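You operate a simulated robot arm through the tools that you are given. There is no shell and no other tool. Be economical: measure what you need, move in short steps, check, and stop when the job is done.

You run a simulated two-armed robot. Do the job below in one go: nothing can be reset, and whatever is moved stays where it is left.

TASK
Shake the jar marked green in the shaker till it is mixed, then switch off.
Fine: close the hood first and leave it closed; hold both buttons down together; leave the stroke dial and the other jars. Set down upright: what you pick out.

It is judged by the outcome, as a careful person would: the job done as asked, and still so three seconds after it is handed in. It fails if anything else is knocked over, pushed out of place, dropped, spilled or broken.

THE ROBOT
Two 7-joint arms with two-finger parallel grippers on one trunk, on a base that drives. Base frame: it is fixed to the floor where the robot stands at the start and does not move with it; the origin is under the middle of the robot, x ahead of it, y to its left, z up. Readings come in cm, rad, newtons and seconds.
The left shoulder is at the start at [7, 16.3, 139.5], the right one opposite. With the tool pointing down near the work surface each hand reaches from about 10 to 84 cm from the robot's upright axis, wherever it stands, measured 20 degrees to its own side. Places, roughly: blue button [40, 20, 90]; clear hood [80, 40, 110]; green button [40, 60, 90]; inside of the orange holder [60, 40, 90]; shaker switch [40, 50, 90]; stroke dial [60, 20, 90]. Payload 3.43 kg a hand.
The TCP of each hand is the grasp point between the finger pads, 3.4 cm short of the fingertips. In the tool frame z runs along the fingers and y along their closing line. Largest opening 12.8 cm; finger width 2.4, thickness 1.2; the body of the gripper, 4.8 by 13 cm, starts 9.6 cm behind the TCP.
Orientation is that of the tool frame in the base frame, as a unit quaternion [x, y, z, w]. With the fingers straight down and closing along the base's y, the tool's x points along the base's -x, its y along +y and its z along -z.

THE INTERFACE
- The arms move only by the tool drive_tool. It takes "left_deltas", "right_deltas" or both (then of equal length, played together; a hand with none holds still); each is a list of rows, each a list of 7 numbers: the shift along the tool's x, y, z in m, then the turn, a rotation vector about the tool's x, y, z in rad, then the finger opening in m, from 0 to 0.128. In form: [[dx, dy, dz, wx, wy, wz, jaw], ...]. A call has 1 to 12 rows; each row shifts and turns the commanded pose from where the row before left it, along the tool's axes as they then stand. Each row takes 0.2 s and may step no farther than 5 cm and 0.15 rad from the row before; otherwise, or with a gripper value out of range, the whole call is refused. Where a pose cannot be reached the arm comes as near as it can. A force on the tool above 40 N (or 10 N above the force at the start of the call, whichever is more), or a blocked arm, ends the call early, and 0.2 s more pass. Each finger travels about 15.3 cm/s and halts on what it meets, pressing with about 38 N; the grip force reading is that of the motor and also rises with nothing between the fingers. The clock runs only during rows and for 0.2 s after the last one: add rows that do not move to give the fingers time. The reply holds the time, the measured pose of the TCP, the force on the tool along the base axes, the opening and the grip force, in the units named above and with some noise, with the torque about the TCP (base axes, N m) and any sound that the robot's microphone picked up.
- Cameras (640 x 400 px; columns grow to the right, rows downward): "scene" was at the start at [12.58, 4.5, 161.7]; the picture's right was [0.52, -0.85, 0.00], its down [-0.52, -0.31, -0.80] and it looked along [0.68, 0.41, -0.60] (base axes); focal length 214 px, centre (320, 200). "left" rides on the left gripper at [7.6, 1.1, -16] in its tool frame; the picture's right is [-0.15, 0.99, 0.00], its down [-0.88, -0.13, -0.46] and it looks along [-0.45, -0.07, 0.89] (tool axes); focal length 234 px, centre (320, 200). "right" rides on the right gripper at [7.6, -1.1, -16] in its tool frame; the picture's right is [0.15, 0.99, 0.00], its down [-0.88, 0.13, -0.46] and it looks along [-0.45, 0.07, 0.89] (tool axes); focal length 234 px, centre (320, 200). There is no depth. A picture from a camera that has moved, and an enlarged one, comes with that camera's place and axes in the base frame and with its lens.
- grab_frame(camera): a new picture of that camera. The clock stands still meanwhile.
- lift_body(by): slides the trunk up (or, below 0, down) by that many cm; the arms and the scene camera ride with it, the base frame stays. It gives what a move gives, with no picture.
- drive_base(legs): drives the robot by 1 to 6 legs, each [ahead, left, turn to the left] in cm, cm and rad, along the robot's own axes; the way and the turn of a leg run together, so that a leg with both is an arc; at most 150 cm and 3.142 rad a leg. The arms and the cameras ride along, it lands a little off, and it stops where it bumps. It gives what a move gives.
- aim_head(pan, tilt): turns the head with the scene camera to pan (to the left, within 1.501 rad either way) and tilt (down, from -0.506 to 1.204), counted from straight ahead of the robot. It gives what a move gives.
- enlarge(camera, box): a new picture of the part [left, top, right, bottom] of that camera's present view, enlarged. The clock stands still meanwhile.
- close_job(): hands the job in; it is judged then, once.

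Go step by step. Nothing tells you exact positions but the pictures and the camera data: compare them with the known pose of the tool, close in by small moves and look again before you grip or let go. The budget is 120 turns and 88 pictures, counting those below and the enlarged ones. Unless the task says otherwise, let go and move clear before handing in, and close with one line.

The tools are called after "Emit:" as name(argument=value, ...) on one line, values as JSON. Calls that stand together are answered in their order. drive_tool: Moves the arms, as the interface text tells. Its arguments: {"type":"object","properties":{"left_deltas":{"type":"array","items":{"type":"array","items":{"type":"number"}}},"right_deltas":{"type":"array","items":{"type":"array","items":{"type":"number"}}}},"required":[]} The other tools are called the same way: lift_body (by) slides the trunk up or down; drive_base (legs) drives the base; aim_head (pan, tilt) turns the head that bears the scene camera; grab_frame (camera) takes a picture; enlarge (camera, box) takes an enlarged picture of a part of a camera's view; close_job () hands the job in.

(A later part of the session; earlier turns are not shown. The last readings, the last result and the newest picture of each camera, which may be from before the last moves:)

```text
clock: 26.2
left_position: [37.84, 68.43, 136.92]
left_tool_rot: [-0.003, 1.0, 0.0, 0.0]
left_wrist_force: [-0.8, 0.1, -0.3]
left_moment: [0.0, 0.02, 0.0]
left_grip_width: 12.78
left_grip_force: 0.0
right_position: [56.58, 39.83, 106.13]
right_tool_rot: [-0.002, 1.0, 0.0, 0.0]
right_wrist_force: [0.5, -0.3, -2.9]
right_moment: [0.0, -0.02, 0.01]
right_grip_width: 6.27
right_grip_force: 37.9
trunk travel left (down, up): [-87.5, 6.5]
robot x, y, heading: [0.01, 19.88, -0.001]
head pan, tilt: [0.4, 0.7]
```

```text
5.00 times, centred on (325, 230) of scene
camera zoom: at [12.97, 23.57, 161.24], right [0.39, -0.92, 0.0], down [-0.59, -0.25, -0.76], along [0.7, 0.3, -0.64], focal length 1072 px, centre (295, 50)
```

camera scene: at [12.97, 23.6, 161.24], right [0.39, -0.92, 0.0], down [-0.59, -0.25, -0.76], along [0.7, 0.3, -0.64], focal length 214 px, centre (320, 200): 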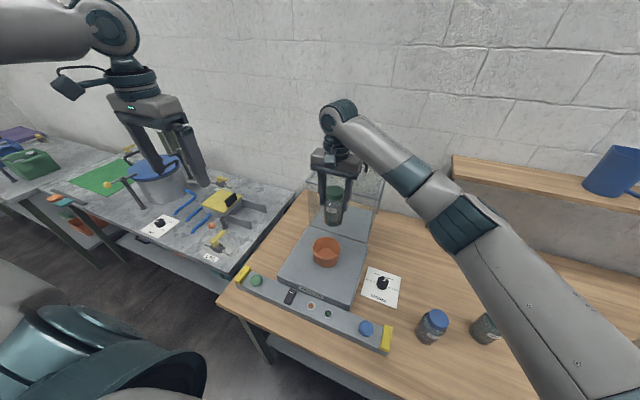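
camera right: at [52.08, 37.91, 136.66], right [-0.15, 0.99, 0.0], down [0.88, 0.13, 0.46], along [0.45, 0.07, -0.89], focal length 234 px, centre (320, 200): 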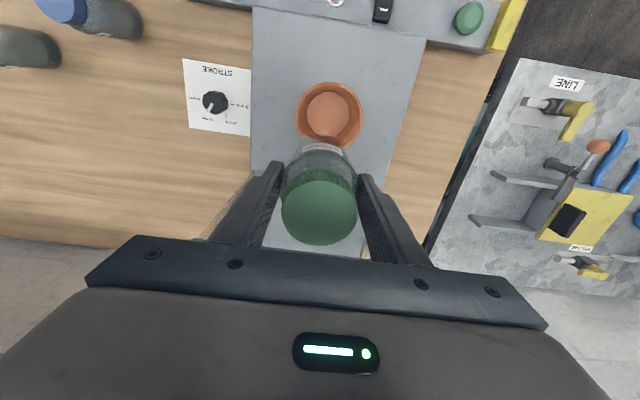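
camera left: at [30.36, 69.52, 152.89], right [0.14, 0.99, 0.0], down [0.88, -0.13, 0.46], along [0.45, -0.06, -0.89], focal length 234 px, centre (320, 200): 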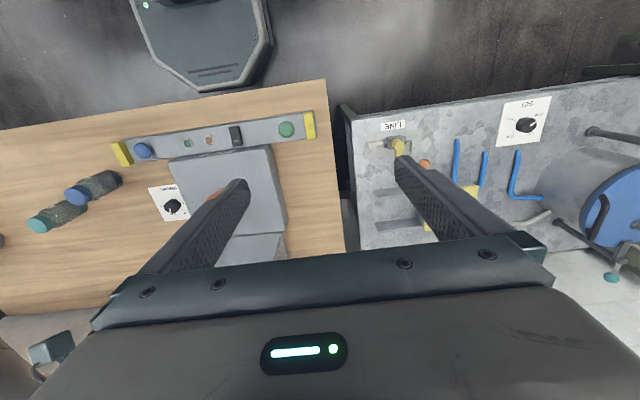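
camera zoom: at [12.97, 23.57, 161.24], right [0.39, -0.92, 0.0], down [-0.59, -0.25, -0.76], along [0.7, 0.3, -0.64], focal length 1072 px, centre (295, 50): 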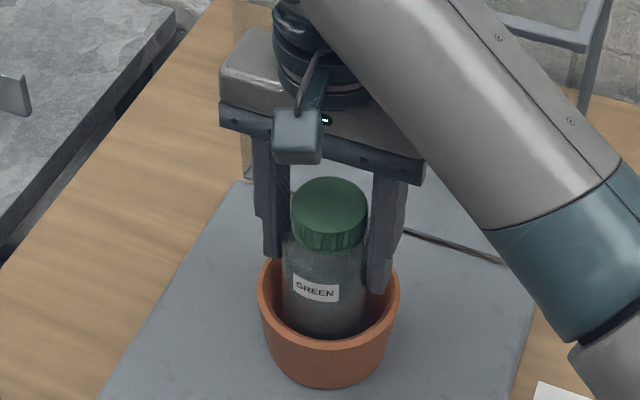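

Emit:
drive_tool(right_deltas=[[0, 0, 0.003, 0, 0, 0, 0.04], [0, 0, 0, 0, 0, 0, 0.04]])

Emit:
drive_tool(right_deltas=[[0, 0, 0.003, 0, 0, 0, 0.04], [0, 0, 0, 0, 0, 0, 0.04]])

Emit:
drive_tool(right_deltas=[[0, 0, 0.003, 0, 0, 0, 0.04], [0, 0, 0, 0, 0, 0, 0.04]])

Emit:
enlarge(camera="scene", box=[285, 190, 365, 270])

Emit:
enlarge(camera="right", box=[200, 60, 460, 260])

```text
clock: 26.8
left_position: [37.96, 68.44, 136.94]
left_tool_rot: [-0.003, 1.0, 0.0, 0.0]
left_wrist_force: [-0.7, 0.2, 0.0]
left_moment: [0.01, 0.02, -0.03]
left_grip_width: 12.8
left_grip_force: 0.1
right_position: [56.62, 40.01, 105.82]
right_tool_rot: [-0.001, 1.0, 0.0, 0.001]
right_wrist_force: [0.9, -0.6, -3.4]
right_moment: [0.02, 0.02, 0.01]
right_grip_width: 6.29
right_grip_force: 37.8
trunk travel left (down, up): [-87.5, 6.5]
robot x, y, heading: [-0.17, 20.28, -0.0]
head pan, tilt: [0.4, 0.7]
```

```text
clock: 27.4
left_position: [38.04, 68.45, 136.87]
left_tool_rot: [-0.002, 1.0, 0.0, 0.0]
left_wrist_force: [-0.2, 0.1, 0.1]
left_moment: [0.0, 0.0, 0.01]
left_grip_width: 12.81
left_grip_force: 0.1
right_position: [56.58, 39.95, 105.61]
right_tool_rot: [-0.002, 1.0, -0.001, 0.0]
right_wrist_force: [-0.2, -0.9, -3.7]
right_moment: [0.0, -0.01, 0.01]
right_grip_width: 6.28
right_grip_force: 37.6
trunk travel left (down, up): [-87.5, 6.5]
robot x, y, heading: [0.09, 19.83, 0.004]
head pan, tilt: [0.4, 0.7]
```

```text
clock: 28.0
left_position: [37.9, 68.45, 136.99]
left_tool_rot: [-0.003, 1.0, 0.0, 0.0]
left_wrist_force: [0.5, -0.2, -0.5]
left_moment: [0.01, 0.0, 0.03]
left_grip_width: 12.78
left_grip_force: 0.0
right_position: [56.53, 39.98, 105.25]
right_tool_rot: [-0.002, 1.0, 0.0, 0.0]
right_wrist_force: [0.1, 0.1, -3.8]
right_moment: [0.01, 0.01, 0.01]
right_grip_width: 6.28
right_grip_force: 37.8
trunk travel left (down, up): [-87.5, 6.5]
robot x, y, heading: [-0.01, 20.01, 0.007]
head pan, tilt: [0.4, 0.7]
```

```text
5.00 times, centred on (325, 230) of scene
camera zoom: at [12.97, 23.57, 161.24], right [0.39, -0.92, 0.0], down [-0.59, -0.25, -0.76], along [0.7, 0.3, -0.64], focal length 1072 px, centre (295, 50)
```

zoom: 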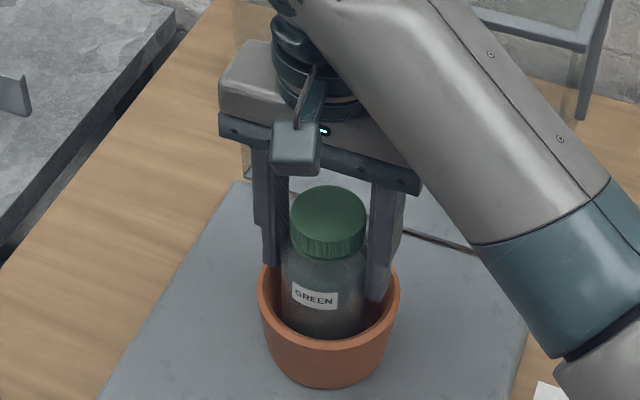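

```text
2.00 times, centred on (330, 160) of right
camera zoom: at [49.02, 38.91, 121.15], right [-0.15, 0.99, 0.0], down [0.88, 0.13, 0.46], along [0.45, 0.07, -0.89], focal length 468 px, centre (300, 280)
```

zoom: 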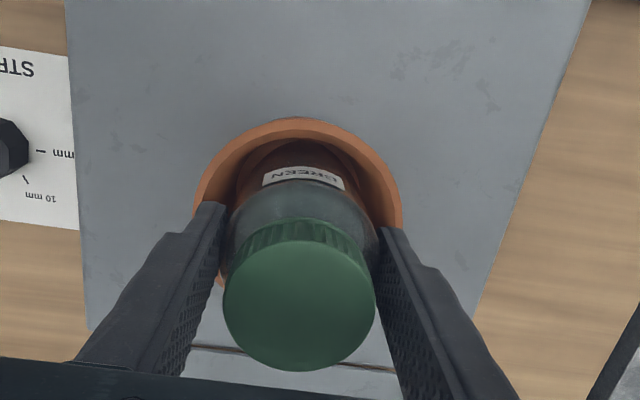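

The rim is near z = 100 and the holder is about 4.5 cm deep, so floor contact should be close. I'll continue down.

Emit:
drive_tool(right_deltas=[[0, 0, 0.003, 0, 0, 0, 0.04], [0, 0, 0, 0, 0, 0, 0.04]])

Emit:
drive_tool(right_deltas=[[0, 0, 0.003, 0, 0, 0, 0.04], [0, 0, 0, 0, 0, 0, 0.04]])

```text
clock: 28.6
left_position: [37.84, 68.47, 136.85]
left_tool_rot: [-0.002, 1.0, 0.0, 0.0]
left_wrist_force: [-0.8, -0.4, 0.3]
left_moment: [0.04, 0.02, 0.0]
left_grip_width: 12.8
left_grip_force: 0.1
right_position: [56.61, 39.92, 104.94]
right_tool_rot: [-0.001, 1.0, 0.0, 0.0]
right_wrist_force: [-0.4, 0.3, -3.3]
right_moment: [0.01, -0.03, -0.01]
right_grip_width: 6.28
right_grip_force: 37.8
trunk travel left (down, up): [-87.5, 6.5]
robot x, y, heading: [0.08, 20.07, 0.002]
head pan, tilt: [0.4, 0.7]
```

```text
clock: 29.2
left_position: [37.95, 68.54, 136.92]
left_tool_rot: [-0.002, 1.0, 0.0, 0.001]
left_wrist_force: [-0.2, 0.1, 0.1]
left_moment: [0.0, -0.01, -0.01]
left_grip_width: 12.79
left_grip_force: 0.1
right_position: [56.7, 39.91, 104.65]
right_tool_rot: [-0.001, 1.0, 0.0, 0.0]
right_wrist_force: [0.3, 1.3, -3.6]
right_moment: [0.05, -0.01, 0.0]
right_grip_width: 6.27
right_grip_force: 38.0
trunk travel left (down, up): [-87.5, 6.5]
robot x, y, heading: [-0.1, 20.16, 0.007]
head pan, tilt: [0.4, 0.7]
```

Emit:
drive_tool(right_deltas=[[0, 0, 0.003, 0, 0, 0, 0.04], [0, 0, 0, 0, 0, 0, 0.04]])

Emit:
drive_tool(right_deltas=[[0, 0, 0.003, 0, 0, 0, 0.04], [0, 0, 0, 0, 0, 0, 0.04]])

Emit:
enlarge(camera="scene", box=[285, 190, 365, 270])

```text
clock: 29.8
left_position: [37.82, 68.53, 136.96]
left_tool_rot: [-0.003, 1.0, 0.0, 0.0]
left_wrist_force: [0.4, 0.2, 0.1]
left_moment: [0.0, -0.02, -0.01]
left_grip_width: 12.81
left_grip_force: 0.0
right_position: [56.6, 40.12, 104.58]
right_tool_rot: [-0.002, 1.0, 0.001, 0.001]
right_wrist_force: [1.6, 0.1, 4.1]
right_moment: [-0.2, -0.07, 0.06]
right_grip_width: 6.27
right_grip_force: 37.5
trunk travel left (down, up): [-87.5, 6.5]
robot x, y, heading: [-0.09, 20.29, 0.001]
head pan, tilt: [0.4, 0.7]
```

```text
clock: 30.4
left_position: [37.68, 68.5, 137.09]
left_tool_rot: [-0.002, 1.0, 0.001, 0.001]
left_wrist_force: [0.2, -0.1, 0.5]
left_moment: [-0.02, 0.01, 0.02]
left_grip_width: 12.79
left_grip_force: 0.1
right_position: [56.6, 40.06, 104.38]
right_tool_rot: [0.0, 1.0, 0.002, 0.003]
right_wrist_force: [5.8, 1.0, 29.0]
right_moment: [-0.5, -0.19, -0.13]
right_grip_width: 6.29
right_grip_force: 38.1
trunk travel left (down, up): [-87.5, 6.5]
robot x, y, heading: [-0.16, 20.52, 0.002]
head pan, tilt: [0.4, 0.7]
```

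```text
5.00 times, centred on (325, 230) of scene
camera zoom: at [12.71, 23.45, 161.31], right [0.39, -0.92, 0.0], down [-0.59, -0.25, -0.77], along [0.7, 0.3, -0.64], focal length 1072 px, centre (295, 50)
```

zoom: 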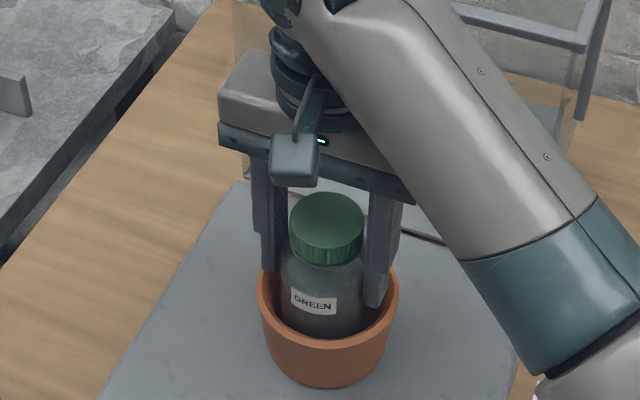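

The jar has met the holder floor. I'll back off the press, then open the fingers gently.

Emit:
drive_tool(right_deltas=[[-0.001, 0, -0.003, 0, 0, 0, 0.04], [0, 0, 0, 0, 0, 0, 0.04]])

Emit:
drive_tool(right_deltas=[[0, 0, 0, 0, 0, 0, 0.066], [0, 0, 0, 0, 0, 0, 0.07], [0, 0, 0, 0, 0, 0, 0.075]])

Emit:
enlarge(camera="scene", box=[285, 190, 365, 270])

Emit:
enlarge(camera="right", box=[200, 60, 460, 260])

```text
clock: 31.0
left_position: [37.69, 68.42, 136.94]
left_tool_rot: [-0.002, 1.0, 0.0, 0.001]
left_wrist_force: [0.4, -0.1, -0.2]
left_moment: [0.0, 0.0, 0.0]
left_grip_width: 12.79
left_grip_force: 0.1
right_position: [56.56, 40.07, 104.48]
right_tool_rot: [-0.001, 1.0, 0.0, 0.0]
right_wrist_force: [2.3, 0.5, 17.3]
right_moment: [-0.1, -0.6, 0.0]
right_grip_width: 6.27
right_grip_force: 37.5
trunk travel left (down, up): [-87.5, 6.5]
robot x, y, heading: [0.28, 20.1, 0.005]
head pan, tilt: [0.4, 0.7]
```

```text
clock: 31.8
left_position: [37.85, 68.51, 136.94]
left_tool_rot: [-0.003, 1.0, 0.001, 0.0]
left_wrist_force: [0.3, 0.3, 0.4]
left_moment: [-0.01, 0.0, -0.03]
left_grip_width: 12.81
left_grip_force: 0.0
right_position: [56.66, 40.01, 104.43]
right_tool_rot: [-0.001, 1.0, 0.0, 0.0]
right_wrist_force: [0.6, 0.3, 0.2]
right_moment: [0.0, -0.01, 0.01]
right_grip_width: 7.53
right_grip_force: 0.0
trunk travel left (down, up): [-87.5, 6.5]
robot x, y, heading: [0.29, 19.96, 0.007]
head pan, tilt: [0.4, 0.7]
```

```text
5.00 times, centred on (325, 230) of scene
camera zoom: at [12.95, 23.57, 161.24], right [0.39, -0.92, 0.0], down [-0.59, -0.25, -0.76], along [0.7, 0.3, -0.64], focal length 1072 px, centre (295, 50)
```

zoom: 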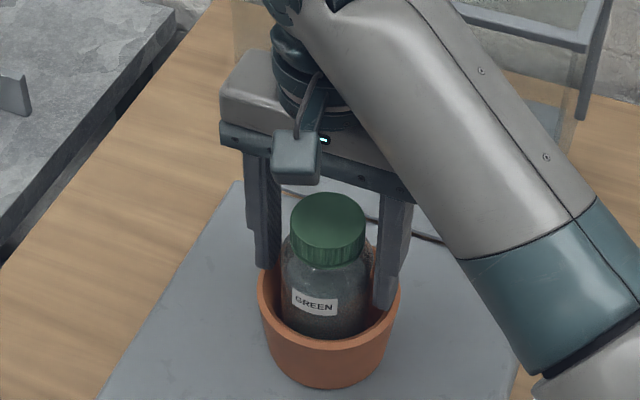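

```text
2.00 times, centred on (330, 160) of right
camera zoom: at [49.2, 38.97, 120.26], right [-0.15, 0.99, 0.0], down [0.88, 0.13, 0.46], along [0.45, 0.07, -0.89], focal length 468 px, centre (300, 280)
```

zoom: 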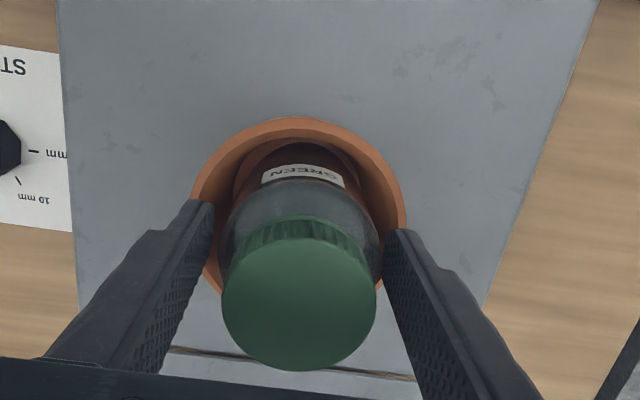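

The jar stands in the holder and is released. I'll rise straight up, clear of the jar, and then examine the hood.

Emit:
drive_tool(right_deltas=[[0, 0, -0.02, 0, 0, 0, 0.08], [0, 0, -0.03, 0, 0, 0, 0.1], [0, 0, -0.045, 0, 0, 0, 0.1], [0, 0, -0.045, 0, 0, 0, 0.1], [0, 0, -0.045, 0, 0, 0, 0.1], [0, 0, -0.045, 0, 0, 0, 0.1], [0, -0.045, 0, 0, 0, 0, 0.1], [0, -0.045, 0, 0, 0, 0, 0.1], [0, -0.045, 0, 0, 0, 0, 0.1], [0, -0.045, 0, 0, 0, 0, 0.1]])

Emit:
grab_frame(camera="scene")

Emit:
enlarge(camera="scene", box=[270, 140, 410, 280])

Emit:
grab_frame(camera="right")

```text
clock: 34.0
left_position: [37.97, 68.13, 136.97]
left_tool_rot: [-0.002, 1.0, 0.001, 0.0]
left_wrist_force: [-0.5, 0.5, 0.9]
left_moment: [0.06, -0.01, -0.02]
left_grip_width: 12.79
left_grip_force: 0.1
right_position: [57.14, 21.6, 126.8]
right_tool_rot: [-0.002, 1.0, 0.001, -0.001]
right_wrist_force: [0.8, -0.8, -0.5]
right_moment: [0.03, 0.0, -0.01]
right_grip_width: 9.99
right_grip_force: 0.0
trunk travel left (down, up): [-87.5, 6.5]
robot x, y, heading: [-0.12, 20.29, -0.0]
head pan, tilt: [0.4, 0.7]
```

```text
49 pictures are left
camera scene: at [12.94, 23.24, 161.26], right [0.39, -0.92, 0.0], down [-0.59, -0.25, -0.77], along [0.7, 0.3, -0.64], focal length 214 px, centre (320, 200)
```

scene: 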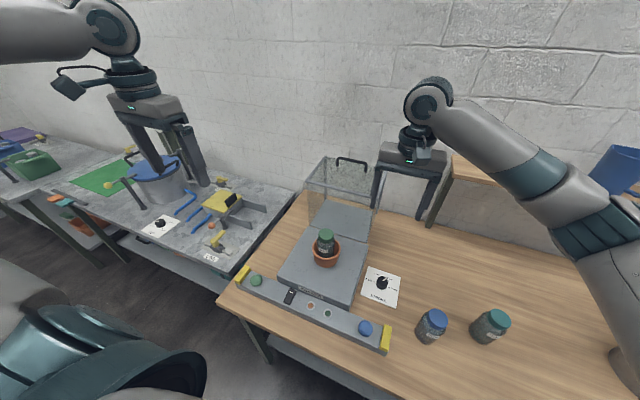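

```text
2.86 times, centred on (340, 210) of scene
camera zoom: at [12.94, 23.24, 161.26], right [0.39, -0.92, 0.0], down [-0.59, -0.25, -0.77], along [0.7, 0.3, -0.64], focal length 613 px, centre (263, 171)
```

zoom: 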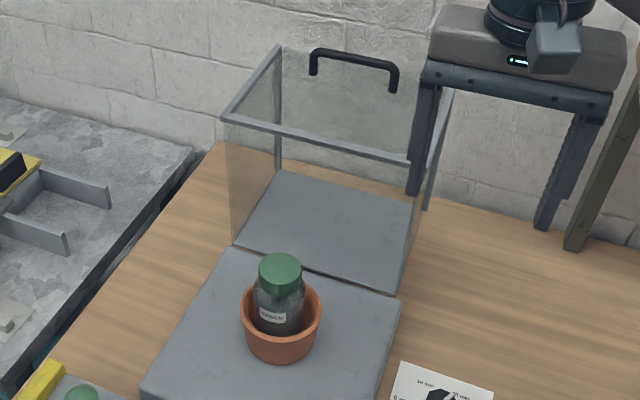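

```text
47 pictures are left
camera right: at [49.57, 20.47, 142.71], right [-0.15, 0.99, 0.0], down [0.88, 0.13, 0.46], along [0.45, 0.07, -0.89], focal length 234 px, centre (320, 200)
```

right: 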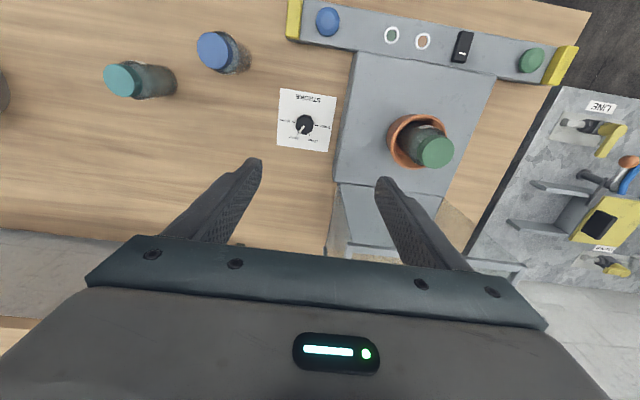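

The jar is seated upright in the holder. The hood spans roughly x 68–86, y 28–52, z 95–118 and is hinged at x ≈ 68, z ≈ 95; its handle is on the upper face near [82, 40, 121.5]. I'll back the base up 12 cm, move the right hand aside and turn the left hand so that it closes in the x–z plane.

Emit:
drive_base(legs=[[-12, 0, 0]])

Emit:
drive_tool(right_deltas=[[0, -0.04, 0, 0, 0, 0, 0.1], [0, -0.04, 0, 0, 0, 0, 0.1], [0, -0.04, 0, 0, 0, 0, 0.1], [0, -0.04, 0, 0, 0, 0, 0.1], [0, 0, 0, 0, 0, 0, 0.1], [0, 0, 0, 0, 0, 0, 0.1], [0, 0, 0, 0, 0, 0, 0.1], [0, 0, 0, 0, 0, 0, 0.1], [0, 0, 0, 0, 0, 0, 0.1], [0, 0, 0, 0, 0, 0, 0.1], [0, 0, 0, 0, 0, 0, 0.1]], left_deltas=[[0, 0, 0, 0, 0, 0.1428, 0.05], [0, 0, 0, 0, 0, 0.1428, 0.05], [0, 0, 0, 0, 0, 0.1428, 0.05], [0, 0, 0, 0, 0, 0.1428, 0.05], [0, 0, 0, 0, 0, 0.1428, 0.05], [0, 0, 0, 0, 0, 0.1428, 0.05], [0, 0, 0, 0, 0, 0.1428, 0.05], [0, 0, 0, 0, 0, 0.1428, 0.05], [0, 0, 0, 0, 0, 0.1428, 0.05], [0, 0, 0, 0, 0, 0.1428, 0.05], [0, 0, 0, 0, 0, 0.1428, 0.05]])

```text
clock: 35.2
left_position: [26.26, 68.31, 136.88]
left_tool_rot: [0.0, 1.0, 0.0, -0.001]
left_wrist_force: [0.1, 0.4, 0.4]
left_moment: [0.05, 0.04, 0.0]
left_grip_width: 12.8
left_grip_force: 0.0
right_position: [45.54, 21.6, 126.65]
right_tool_rot: [-0.001, 1.0, -0.001, 0.0]
right_wrist_force: [-0.3, -1.0, 0.4]
right_moment: [0.0, 0.0, -0.02]
right_grip_width: 10.01
right_grip_force: 0.0
trunk travel left (down, up): [-87.5, 6.5]
robot x, y, heading: [-11.92, 20.19, -0.001]
head pan, tilt: [0.4, 0.7]
```

```text
clock: 37.6
left_position: [26.04, 68.21, 136.99]
left_tool_rot: [0.707, 0.708, 0.0, 0.0]
left_wrist_force: [-0.6, 0.6, -0.9]
left_moment: [0.01, -0.04, -0.01]
left_grip_width: 5.0
left_grip_force: 0.1
right_position: [45.26, 5.66, 127.04]
right_tool_rot: [-0.001, 1.0, -0.001, 0.0]
right_wrist_force: [-0.8, 0.2, -0.1]
right_moment: [0.0, 0.02, -0.02]
right_grip_width: 10.01
right_grip_force: 0.0
trunk travel left (down, up): [-87.5, 6.5]
robot x, y, heading: [-11.75, 20.2, 0.003]
head pan, tilt: [0.4, 0.7]
```

The turn is done. Now I'll bring the left hand over to y ≈ 40, x ≈ 60 and tilt it 45° to point forward and down.

Emit:
drive_tool(left_deltas=[[-0.0282, 0.034, -0.004, 0, 0, 0, 0.05], [-0.0282, 0.034, -0.004, 0, 0, 0, 0.05], [-0.0282, 0.034, -0.004, 0, 0, 0, 0.05], [-0.0282, 0.034, -0.004, 0, 0, 0, 0.05], [-0.0282, 0.034, -0.004, 0, 0, 0, 0.05], [-0.0282, 0.034, -0.004, 0, 0, 0, 0.05], [-0.0282, 0.034, -0.004, 0, 0, 0, 0.05], [-0.0282, 0.034, -0.004, 0, 0, 0, 0.05], [-0.0282, 0.034, -0.004, 0, 0, 0, 0.05], [-0.0282, 0.034, -0.004, 0, 0, 0, 0.05]])

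Emit:
drive_tool(left_deltas=[[0, 0, 0, -0.131, 0, 0, 0.05], [0, 0, 0, -0.131, 0, 0, 0.05], [0, 0, 0, -0.131, 0, 0, 0.05], [0, 0, 0, -0.131, 0, 0, 0.05], [0, 0, 0, -0.131, 0, 0, 0.05], [0, 0, 0, -0.131, 0, 0, 0.05], [0, 0, 0, 0, 0, 0, 0.05]])

Emit:
grab_frame(camera="scene")

Emit:
grab_frame(camera="left")

```text
clock: 39.8
left_position: [54.78, 44.7, 139.98]
left_tool_rot: [0.706, 0.709, 0.002, 0.0]
left_wrist_force: [-0.7, -0.3, 0.7]
left_moment: [-0.03, -0.01, 0.0]
left_grip_width: 5.0
left_grip_force: 0.1
left hand out of reach, approached as far as the arm can: row 9, 10
right_position: [45.03, 5.59, 127.1]
right_tool_rot: [0.001, 1.0, 0.0, 0.001]
right_wrist_force: [-1.0, -0.5, 0.6]
right_moment: [0.0, -0.06, 0.0]
right_grip_width: 10.0
right_grip_force: 0.0
trunk travel left (down, up): [-87.5, 6.5]
robot x, y, heading: [-12.38, 20.6, 0.005]
head pan, tilt: [0.4, 0.7]
```

```text
clock: 41.4
left_position: [54.8, 44.86, 140.16]
left_tool_rot: [0.653, 0.653, 0.271, 0.271]
left_wrist_force: [-0.3, 0.3, 0.4]
left_moment: [0.0, 0.02, 0.02]
left_grip_width: 5.0
left_grip_force: 0.1
right_position: [45.33, 5.49, 126.96]
right_tool_rot: [0.0, 1.0, 0.0, 0.0]
right_wrist_force: [-0.1, 0.1, -0.1]
right_moment: [-0.01, -0.03, 0.02]
right_grip_width: 9.99
right_grip_force: 0.0
trunk travel left (down, up): [-87.5, 6.5]
robot x, y, heading: [-11.8, 20.18, 0.004]
head pan, tilt: [0.4, 0.7]
```

```text
46 pictures are left
camera scene: at [1.13, 23.48, 161.24], right [0.39, -0.92, 0.0], down [-0.59, -0.25, -0.76], along [0.7, 0.3, -0.64], focal length 214 px, centre (320, 200)
```

scene: 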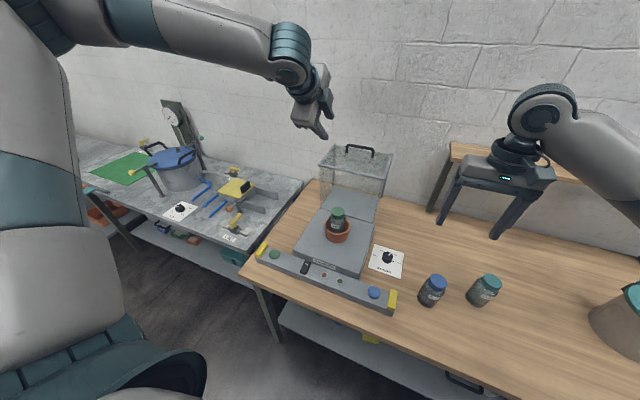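

```text
45 pictures are left
camera left: at [44.32, 52.39, 152.15], right [0.7, -0.14, 0.7], down [-0.41, -0.88, 0.23], along [0.58, -0.45, -0.68], focal length 234 px, centre (320, 200)
```

left: 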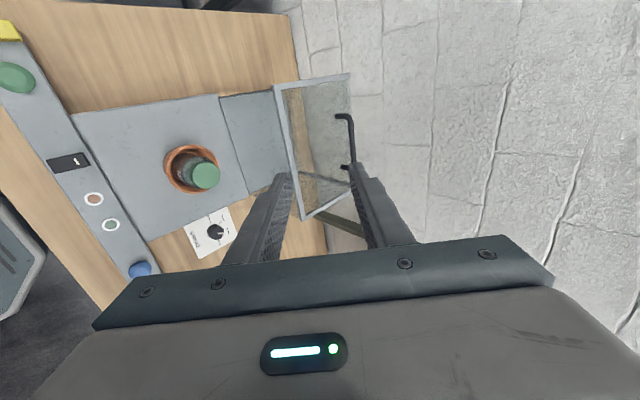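

The left camera confirms the handle's left end at about [81.5, 45.1, 121.5]. I'll move the tilted left hand to a pre-grasp pose 5 cm short of the handle.

Emit:
drive_tool(left_deltas=[[-0.008, 0.01, 0.042, 0, 0, 0, 0.05], [-0.008, 0.01, 0.042, 0, 0, 0, 0.05], [-0.008, 0.01, 0.042, 0, 0, 0, 0.05], [-0.008, 0.01, 0.042, 0, 0, 0, 0.05], [-0.008, 0.01, 0.042, 0, 0, 0, 0.05], [-0.008, 0.01, 0.042, 0, 0, 0, 0.05], [0, 0, 0, 0, 0, 0, 0.05]])

Emit:
grab_frame(camera="left")

Emit:
enlarge(camera="scene", box=[280, 80, 420, 240])

```text
clock: 43.0
left_position: [71.98, 44.45, 128.01]
left_tool_rot: [0.652, 0.653, 0.273, 0.271]
left_wrist_force: [-0.1, -0.1, 0.6]
left_moment: [0.01, 0.03, 0.0]
left_grip_width: 4.99
left_grip_force: 0.2
left hand out of reach, approached as far as the arm can: row 5, 6
right_position: [45.41, 5.63, 127.0]
right_tool_rot: [-0.001, 1.0, 0.0, 0.001]
right_wrist_force: [0.5, 0.0, -0.8]
right_moment: [0.0, 0.02, 0.01]
right_grip_width: 9.99
right_grip_force: 0.0
trunk travel left (down, up): [-87.5, 6.5]
robot x, y, heading: [-11.81, 20.45, 0.008]
head pan, tilt: [0.4, 0.7]
```

```text
44 pictures are left
camera left: at [61.5, 51.88, 140.14], right [0.7, -0.14, 0.7], down [-0.41, -0.88, 0.23], along [0.58, -0.45, -0.68], focal length 234 px, centre (320, 200)
```

left: 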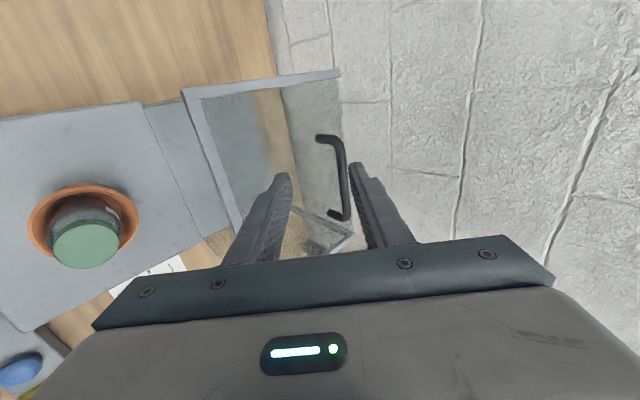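

```text
2.50 times, centred on (350, 160) of scene
camera zoom: at [1.14, 23.43, 161.24], right [0.39, -0.92, 0.0], down [-0.59, -0.25, -0.76], along [0.7, 0.3, -0.64], focal length 536 px, centre (245, 300)
```

zoom: 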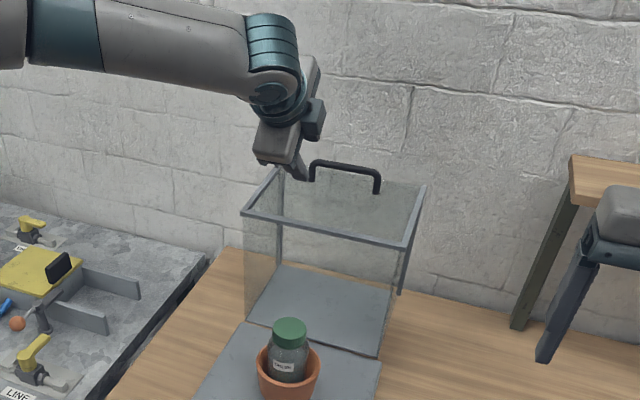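

The arm tops out at x ≈ 72 from here, so I'll retract 3 cm, drive 10 cm ahead, and then line up over the handle.

Emit:
drive_tool(left_deltas=[[0, 0, -0.03, 0, 0, 0, 0.05], [-0.02, 0, 0, 0, 0, 0, 0.05], [-0.02, 0, 0, 0, 0, 0, 0.05]])

Emit:
drive_base(legs=[[10, 0, 0]])

Emit:
grab_frame(camera="left")

Emit:
enlarge(camera="scene", box=[260, 80, 400, 240])

```text
clock: 43.8
left_position: [69.57, 40.83, 130.3]
left_tool_rot: [0.653, 0.654, 0.27, 0.271]
left_wrist_force: [-0.2, 0.7, -0.1]
left_moment: [-0.03, 0.0, -0.01]
left_grip_width: 5.02
left_grip_force: 0.0
left hand out of reach, approached as far as the arm can: row 3
right_position: [45.6, 5.53, 126.87]
right_tool_rot: [0.0, 1.0, 0.0, -0.001]
right_wrist_force: [0.4, -0.8, -0.9]
right_moment: [-0.03, 0.0, 0.0]
right_grip_width: 10.0
right_grip_force: 0.0
trunk travel left (down, up): [-87.5, 6.5]
robot x, y, heading: [-12.0, 20.11, 0.004]
head pan, tilt: [0.4, 0.7]
```

```text
clock: 45.0
left_position: [79.08, 40.98, 130.66]
left_tool_rot: [0.652, 0.653, 0.272, 0.273]
left_wrist_force: [-0.5, 0.5, -1.0]
left_moment: [-0.03, 0.04, -0.02]
left_grip_width: 4.99
left_grip_force: 0.1
right_position: [55.18, 5.75, 127.2]
right_tool_rot: [0.0, 1.0, 0.0, 0.001]
right_wrist_force: [-0.6, -0.8, 0.6]
right_moment: [-0.01, 0.01, -0.01]
right_grip_width: 10.0
right_grip_force: 0.0
trunk travel left (down, up): [-87.5, 6.5]
robot x, y, heading: [-2.1, 20.64, 0.005]
head pan, tilt: [0.4, 0.7]
```

```text
42 pictures are left
camera left: at [68.53, 48.49, 142.7], right [0.7, -0.14, 0.7], down [-0.41, -0.88, 0.23], along [0.59, -0.45, -0.67], focal length 234 px, centre (320, 200)
```

left: 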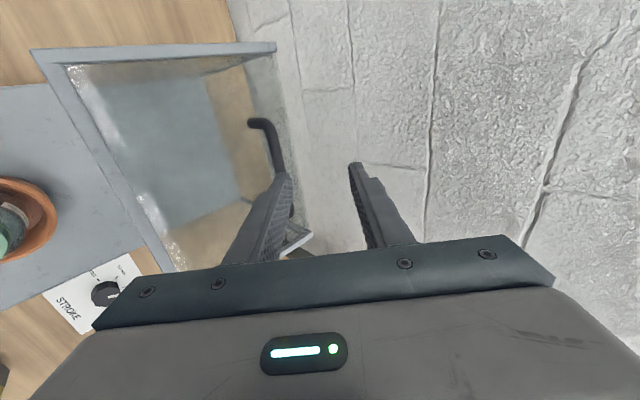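

```text
2.50 times, centred on (330, 160) of scene
camera zoom: at [10.73, 23.47, 161.29], right [0.39, -0.92, 0.0], down [-0.59, -0.25, -0.77], along [0.71, 0.3, -0.64], focal length 536 px, centre (295, 300)
```

zoom: 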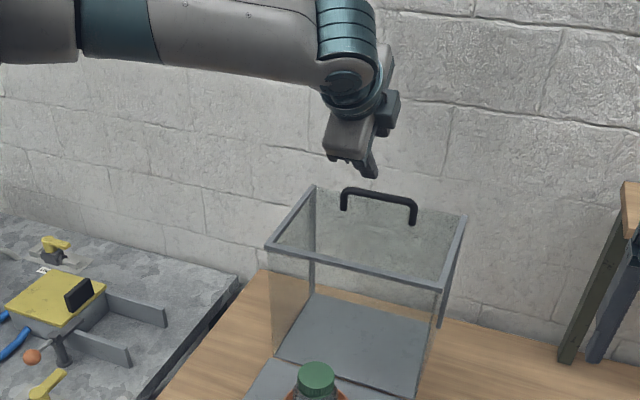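

The handle bar matches [82, 35.5–45.3, 121.5]. I'll line up along the tool axis with the fingers narrowed, go in part of the way and look.

Emit:
drive_tool(left_deltas=[[-0.004, -0.0225, 0, 0, 0, 0, 0.04], [-0.003, -0.022, 0, 0, 0, 0, 0.032], [0, 0, 0.02, 0, 0, 0, 0.032], [0, 0, 0.015, 0, 0, 0, 0.032], [0, 0, 0, 0, 0, 0, 0.032]])

Emit:
enlarge(camera="left", box=[220, 80, 460, 260])

Emit:
enlarge(camera="scene", box=[320, 130, 380, 190])

```text
clock: 46.2
left_position: [77.6, 41.31, 125.41]
left_tool_rot: [0.652, 0.654, 0.271, 0.272]
left_wrist_force: [-0.1, 0.2, -0.4]
left_moment: [0.01, 0.02, 0.0]
left_grip_width: 3.22
left_grip_force: 0.1
left hand out of reach, approached as far as the arm can: row 3, 4
right_position: [55.24, 5.52, 127.11]
right_tool_rot: [-0.001, 1.0, 0.0, 0.001]
right_wrist_force: [0.7, 0.1, -0.2]
right_moment: [-0.02, -0.02, 0.0]
right_grip_width: 10.0
right_grip_force: 0.1
trunk travel left (down, up): [-87.5, 6.5]
robot x, y, heading: [-1.77, 20.23, 0.002]
head pan, tilt: [0.4, 0.7]
```

```text
2.22 times, centred on (340, 170) of left
camera zoom: at [67.14, 48.81, 137.48], right [0.7, -0.14, 0.7], down [-0.41, -0.88, 0.23], along [0.59, -0.45, -0.67], focal length 520 px, centre (276, 267)
```

zoom: 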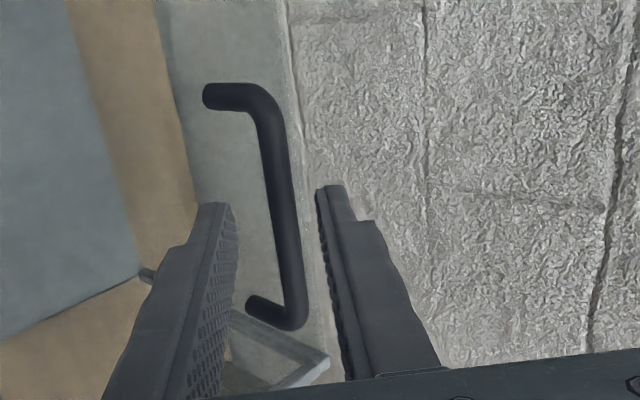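

```text
6.67 times, centred on (350, 160) of scene
camera zoom: at [10.92, 23.45, 161.27], right [0.39, -0.92, 0.0], down [-0.59, -0.25, -0.77], along [0.7, 0.3, -0.64], focal length 1430 px, centre (120, 467)
```

zoom: 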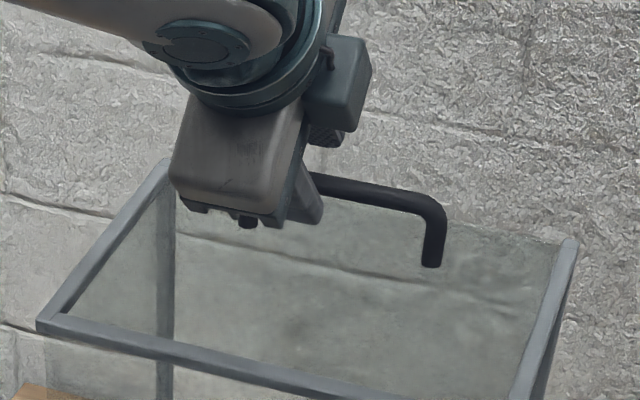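

The hand is correctly aligned with the handle, but the arm is at its limit again. I'll retract 4 cm, drive 6 cm ahead, then lower onto the bar.

Emit:
drive_tool(left_deltas=[[0, 0, -0.04, 0, 0, 0, 0.032]])

Emit:
drive_base(legs=[[6, 0, 0]])

Emit:
enlarge(camera="left", box=[180, 80, 460, 280])

```text
clock: 46.6
left_position: [74.46, 41.14, 128.28]
left_tool_rot: [0.652, 0.653, 0.273, 0.272]
left_wrist_force: [-0.2, -0.7, -0.2]
left_moment: [-0.02, -0.05, 0.02]
left_grip_width: 3.21
left_grip_force: 0.1
right_position: [55.1, 5.6, 127.17]
right_tool_rot: [0.0, 1.0, 0.001, 0.001]
right_wrist_force: [-0.8, -0.6, -0.3]
right_moment: [0.02, -0.03, -0.02]
right_grip_width: 10.01
right_grip_force: 0.0
trunk travel left (down, up): [-87.5, 6.5]
robot x, y, heading: [-1.59, 20.47, 0.001]
head pan, tilt: [0.4, 0.7]
```

```text
clock: 47.5
left_position: [79.89, 41.2, 128.67]
left_tool_rot: [0.651, 0.653, 0.273, 0.274]
left_wrist_force: [-0.8, -0.2, 0.3]
left_moment: [0.03, -0.04, -0.02]
left_grip_width: 3.23
left_grip_force: 0.1
right_position: [60.44, 5.64, 127.42]
right_tool_rot: [0.0, 1.0, 0.0, 0.004]
right_wrist_force: [-0.2, 0.3, 0.3]
right_moment: [0.01, -0.09, 0.02]
right_grip_width: 9.98
right_grip_force: 0.1
trunk travel left (down, up): [-87.5, 6.5]
robot x, y, heading: [3.88, 19.96, 0.004]
head pan, tilt: [0.4, 0.7]
```

```text
2.00 times, centred on (320, 180) of left
camera zoom: at [69.29, 48.7, 140.69], right [0.69, -0.14, 0.71], down [-0.42, -0.88, 0.23], along [0.59, -0.45, -0.67], focal length 468 px, centre (320, 240)
```

zoom: 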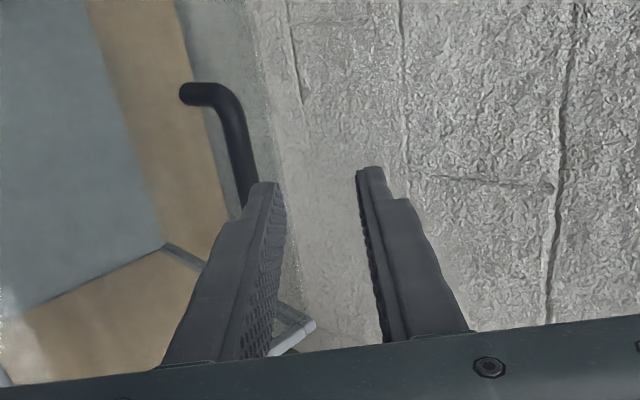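

Lined up for the last bit: shift -3.5 cm across the tool, then 4.4 cm in along it.

Emit:
drive_tool(left_deltas=[[-0.005, -0.035, 0, 0, 0, 0, 0.032], [0, 0, 0.02, 0, 0, 0, 0.032], [0, 0, 0.012, 0, 0, 0, 0.032], [0, 0, 0, 0, 0, 0, 0.032]])

Emit:
drive_tool(left_deltas=[[0, 0, 0.012, 0, 0, 0, 0.032], [0, 0, 0, 0, 0, 0, 0.032]])

Emit:
enlarge(camera="left", box=[220, 80, 460, 260])

```text
clock: 48.5
left_position: [80.39, 40.63, 123.34]
left_tool_rot: [0.652, 0.654, 0.271, 0.272]
left_wrist_force: [-0.9, 0.6, -0.1]
left_moment: [0.01, 0.0, 0.03]
left_grip_width: 3.22
left_grip_force: 0.0
right_position: [61.21, 5.67, 127.12]
right_tool_rot: [0.0, 1.0, -0.001, 0.001]
right_wrist_force: [-0.5, 0.1, 0.1]
right_moment: [-0.02, -0.01, 0.01]
right_grip_width: 9.98
right_grip_force: 0.2
trunk travel left (down, up): [-87.5, 6.5]
robot x, y, heading: [3.98, 20.26, -0.0]
head pan, tilt: [0.4, 0.7]
```

```text
clock: 49.1
left_position: [81.4, 40.62, 122.77]
left_tool_rot: [0.652, 0.654, 0.271, 0.273]
left_wrist_force: [-0.2, 0.4, -0.8]
left_moment: [0.01, -0.01, 0.01]
left_grip_width: 3.16
left_grip_force: 0.0
right_position: [61.31, 5.6, 127.19]
right_tool_rot: [0.001, 1.0, 0.0, 0.001]
right_wrist_force: [1.2, -0.1, 0.4]
right_moment: [0.02, 0.0, -0.02]
right_grip_width: 10.01
right_grip_force: 0.0
trunk travel left (down, up): [-87.5, 6.5]
robot x, y, heading: [3.95, 20.21, -0.005]
head pan, tilt: [0.4, 0.7]
```

```text
2.22 times, centred on (340, 170) of left
camera zoom: at [70.79, 48.16, 134.7], right [0.7, -0.14, 0.7], down [-0.41, -0.88, 0.23], along [0.58, -0.45, -0.67], focal length 520 px, centre (276, 267)
```

zoom: 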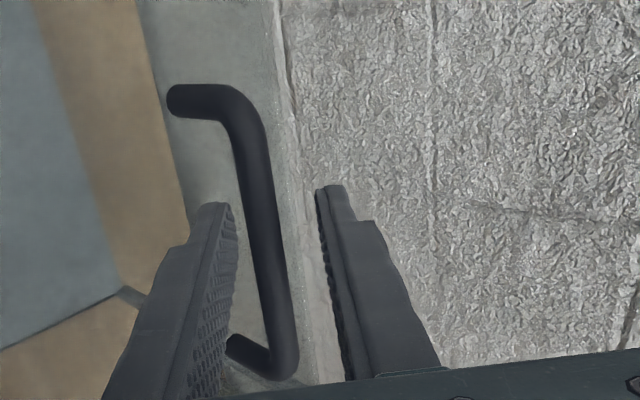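

The bar sits between the finger pads. Closing on it.

Emit:
drive_tool(left_deltas=[[0, 0, 0, 0, 0, 0, 0.02], [0, 0, 0, 0, 0, 0, 0.012], [0, 0, 0, 0, 0, 0, 0.005], [0, 0, 0, 0, 0, 0, 0.005]])

Emit:
enlarge(camera="left", box=[220, 80, 460, 260])

```text
clock: 50.1
left_position: [81.16, 40.66, 122.37]
left_tool_rot: [0.653, 0.654, 0.27, 0.27]
left_wrist_force: [-6.4, -2.7, -16.7]
left_moment: [0.07, 0.22, -0.13]
left_grip_width: 1.15
left_grip_force: 44.9
right_position: [61.35, 5.63, 127.06]
right_tool_rot: [-0.001, 1.0, 0.0, 0.0]
right_wrist_force: [0.4, 0.0, 0.0]
right_moment: [0.02, -0.01, 0.02]
right_grip_width: 10.0
right_grip_force: 0.1
trunk travel left (down, up): [-87.5, 6.5]
robot x, y, heading: [4.21, 20.43, 0.004]
head pan, tilt: [0.4, 0.7]
```

```text
2.22 times, centred on (340, 170) of left
camera zoom: at [70.83, 48.16, 134.46], right [0.7, -0.14, 0.7], down [-0.41, -0.88, 0.23], along [0.58, -0.45, -0.68], focal length 520 px, centre (276, 267)
```

zoom: 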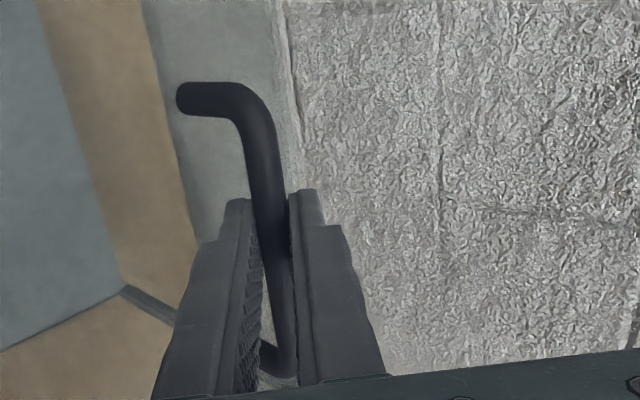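

The handle is gripped. I'll swing it along the arc in short steps, starting with about 6°, and watch the force.

Emit:
drive_tool(left_deltas=[[0, -0.0044, -0.0093, 0, 0, 0, 0.005], [0, -0.0044, -0.0093, 0, 0, 0, 0.005], [0, -0.0044, -0.0093, 0, 0, 0, 0.005], [0, 0, 0, 0, 0, 0, 0.005]])

Emit:
enlarge(camera="scene", box=[240, 100, 400, 260])

```text
clock: 51.1
left_position: [78.64, 40.58, 123.43]
left_tool_rot: [0.653, 0.654, 0.27, 0.271]
left_wrist_force: [-4.9, -4.8, -21.1]
left_moment: [0.09, 0.19, -0.07]
left_grip_width: 1.13
left_grip_force: 44.6
right_position: [61.51, 5.7, 126.96]
right_tool_rot: [0.0, 1.0, 0.0, 0.0]
right_wrist_force: [0.4, -0.2, 0.0]
right_moment: [-0.02, 0.01, 0.02]
right_grip_width: 10.0
right_grip_force: 0.0
trunk travel left (down, up): [-87.5, 6.5]
robot x, y, heading: [3.93, 20.2, -0.001]
head pan, tilt: [0.4, 0.7]
```

```text
2.50 times, centred on (320, 180) of scene
camera zoom: at [17.22, 23.49, 161.22], right [0.39, -0.92, 0.0], down [-0.59, -0.25, -0.76], along [0.7, 0.3, -0.65], focal length 536 px, centre (320, 250)
```

zoom: 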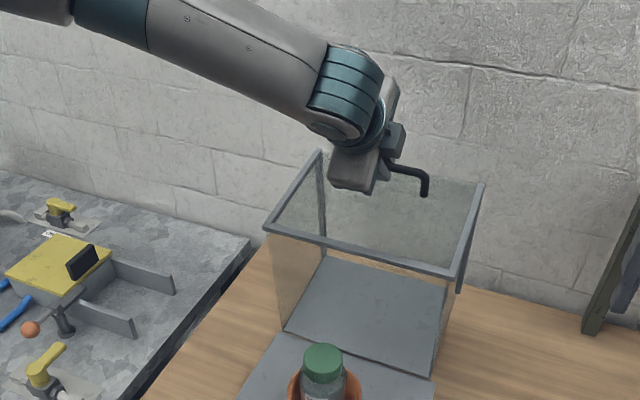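

The hood is pivoting as expected. Continuing the arc to about 80°.

Emit:
drive_tool(left_deltas=[[-0.001, -0.006, -0.0125, 0, 0, 0, 0.005], [0, -0.0064, -0.012, 0, 0, 0, 0.005], [0, -0.0068, -0.0115, 0, 0, 0, 0.005], [0, -0.0071, -0.011, 0, 0, 0, 0.005], [0, -0.0075, -0.0105, 0, 0, 0, 0.005], [0, 0, 0, 0, 0, 0, 0.005]])

```text
clock: 52.5
left_position: [72.11, 40.56, 125.09]
left_tool_rot: [0.652, 0.654, 0.271, 0.272]
left_wrist_force: [0.0, 0.9, -14.5]
left_moment: [0.4, 0.13, 0.12]
left_grip_width: 1.16
left_grip_force: 44.6
right_position: [61.4, 5.68, 127.06]
right_tool_rot: [0.0, 1.0, 0.0, 0.0]
right_wrist_force: [0.0, -0.2, -0.5]
right_moment: [-0.01, -0.01, 0.0]
right_grip_width: 10.0
right_grip_force: 0.1
trunk travel left (down, up): [-87.5, 6.5]
robot x, y, heading: [3.85, 20.2, 0.004]
head pan, tilt: [0.4, 0.7]
```

At the top of the arc the motion is nearly level, so I'll back the base 11 cm while holding the handle.

Emit:
drive_base(legs=[[-11, 0, 0]])

Emit:
enlarge(camera="scene", box=[240, 100, 400, 260])

```text
clock: 53.7
left_position: [61.33, 40.59, 124.82]
left_tool_rot: [0.653, 0.654, 0.269, 0.271]
left_wrist_force: [8.8, -1.7, -33.3]
left_moment: [0.18, 0.11, -0.04]
left_grip_width: 1.16
left_grip_force: 44.8
right_position: [50.54, 5.7, 126.88]
right_tool_rot: [0.0, 1.0, 0.0, -0.002]
right_wrist_force: [0.6, -0.5, 0.6]
right_moment: [0.0, -0.03, -0.04]
right_grip_width: 9.99
right_grip_force: 0.0
trunk travel left (down, up): [-87.5, 6.5]
robot x, y, heading: [-7.41, 20.23, -0.002]
head pan, tilt: [0.4, 0.7]
```

```text
2.50 times, centred on (320, 180) of scene
camera zoom: at [6.49, 23.58, 161.17], right [0.39, -0.92, 0.0], down [-0.6, -0.25, -0.76], along [0.7, 0.3, -0.65], focal length 536 px, centre (320, 250)
```

zoom: 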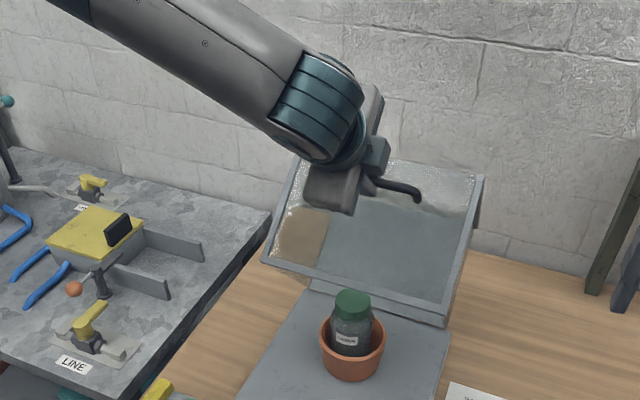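

The hood has passed vertical and is held by the handle. I'll continue the arc downward in small steps.

Emit:
drive_tool(left_deltas=[[0, -0.0211, -0.0075, 0, 0, 0, 0.005], [0, -0.0184, -0.0098, 0, 0, 0, 0.005], [0, -0.0189, -0.0083, 0, 0, 0, 0.005], [0, 0, 0, 0, 0, 0, 0.005]])

```text
clock: 54.7
left_position: [54.66, 40.57, 122.52]
left_tool_rot: [0.652, 0.654, 0.271, 0.271]
left_wrist_force: [-1.6, 8.6, 2.8]
left_moment: [0.87, -0.01, 0.5]
left_grip_width: 1.16
left_grip_force: 45.0
right_position: [49.94, 5.72, 127.14]
right_tool_rot: [-0.001, 1.0, 0.0, 0.001]
right_wrist_force: [-0.5, 0.8, 0.3]
right_moment: [0.05, 0.06, -0.01]
right_grip_width: 10.02
right_grip_force: 0.1
trunk travel left (down, up): [-87.5, 6.5]
robot x, y, heading: [-7.17, 20.09, 0.001]
head pan, tilt: [0.4, 0.7]
```

Emit:
drive_tool(left_deltas=[[0.001, -0.0211, -0.0074, 0, 0, 0, 0.005], [0, -0.0201, -0.0051, 0, 0, 0, 0.005], [0, -0.0204, -0.0035, 0, 0, 0, 0.005], [0, 0, 0, 0, 0, 0, 0.005]])

Emit:
enlarge(camera="scene", box=[240, 100, 400, 260])

```text
clock: 55.7
left_position: [49.38, 40.49, 119.24]
left_tool_rot: [0.653, 0.653, 0.27, 0.272]
left_wrist_force: [1.8, 3.5, -1.6]
left_moment: [0.04, -0.07, -0.23]
left_grip_width: 1.17
left_grip_force: 45.0
right_position: [50.15, 5.49, 127.04]
right_tool_rot: [0.0, 1.0, -0.001, 0.0]
right_wrist_force: [0.3, 0.8, 1.5]
right_moment: [-0.02, 0.02, 0.0]
right_grip_width: 10.01
right_grip_force: 0.1
trunk travel left (down, up): [-87.5, 6.5]
robot x, y, heading: [-7.09, 19.92, 0.0]
head pan, tilt: [0.4, 0.7]
```

```text
2.50 times, centred on (320, 180) of scene
camera zoom: at [5.88, 23.56, 161.24], right [0.39, -0.92, 0.0], down [-0.59, -0.25, -0.76], along [0.7, 0.3, -0.64], focal length 536 px, centre (320, 250)
```

zoom: 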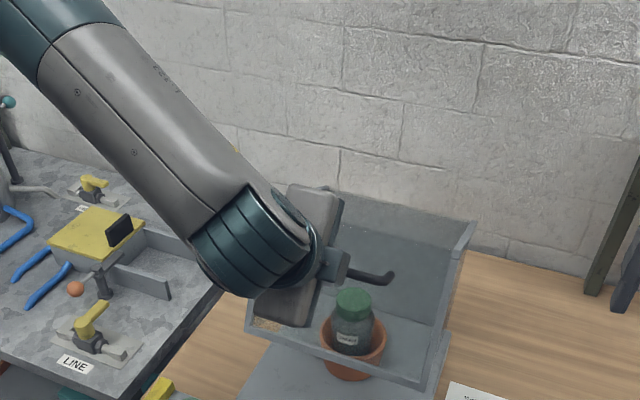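

Emit:
drive_tool(left_deltas=[[0, -0.0215, -0.0037, 0, 0, 0, 0.005], [0, -0.0207, -0.0008, 0, 0, 0, 0.005], [0, -0.0207, 0.0008, 0, 0, 0, 0.005], [0, 0, 0, 0, 0, 0, 0.005]])

Emit:
drive_tool(left_deltas=[[0, -0.0206, 0.0022, 0, 0, 0, 0.005], [0, -0.0204, 0.0035, 0, 0, 0, 0.005], [0, 0, 0, 0, 0, 0, 0.005]])

Emit:
grab_frame(camera="scene")

```text
clock: 56.6
left_position: [45.46, 40.6, 115.73]
left_tool_rot: [0.653, 0.654, 0.27, 0.271]
left_wrist_force: [-33.1, 7.5, 27.1]
left_moment: [-0.1, 0.1, -0.33]
left_grip_width: 1.2
left_grip_force: 44.8
left hand out of reach, approached as far as the arm can: row 2, 3
right_position: [49.41, 5.79, 127.49]
right_tool_rot: [-0.002, 1.0, 0.0, 0.003]
right_wrist_force: [0.4, -0.9, 0.0]
right_moment: [-0.05, 0.04, -0.01]
right_grip_width: 10.02
right_grip_force: 0.0
trunk travel left (down, up): [-87.5, 6.5]
robot x, y, heading: [-7.3, 19.97, 0.009]
head pan, tilt: [0.4, 0.7]
stopped in row 4 (left hand): the force on the tool passed its limit (the readings are from after the stop); the commanded pose is now the measured one
```

```text
clock: 57.2
left_position: [45.02, 40.85, 112.94]
left_tool_rot: [0.658, 0.649, 0.265, 0.276]
left_wrist_force: [-25.5, -15.5, 20.1]
left_moment: [0.22, -0.16, 0.56]
left_grip_width: 1.23
left_grip_force: 6.0
left hand out of reach, approached as far as the arm can: row 1, 2
right_position: [49.41, 5.52, 127.27]
right_tool_rot: [-0.001, 1.0, 0.0, 0.002]
right_wrist_force: [0.2, 1.2, -0.3]
right_moment: [-0.05, 0.03, 0.04]
right_grip_width: 9.99
right_grip_force: 0.1
trunk travel left (down, up): [-87.5, 6.5]
robot x, y, heading: [-7.29, 20.47, 0.003]
head pan, tilt: [0.4, 0.7]
stopped in row 3 (left hand): the force on the tool passed its limit (the readings are from after the stop); the commanded pose is now the measured one
```

```text
32 pictures are left
camera scene: at [4.93, 23.36, 161.31], right [0.39, -0.92, 0.0], down [-0.59, -0.25, -0.77], along [0.71, 0.3, -0.64], focal length 214 px, centre (320, 200)
```

scene: 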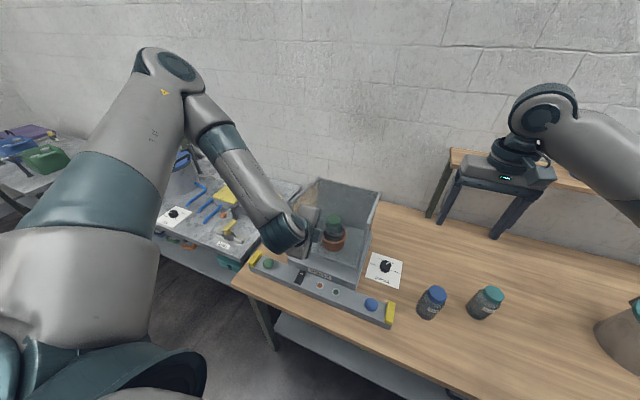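

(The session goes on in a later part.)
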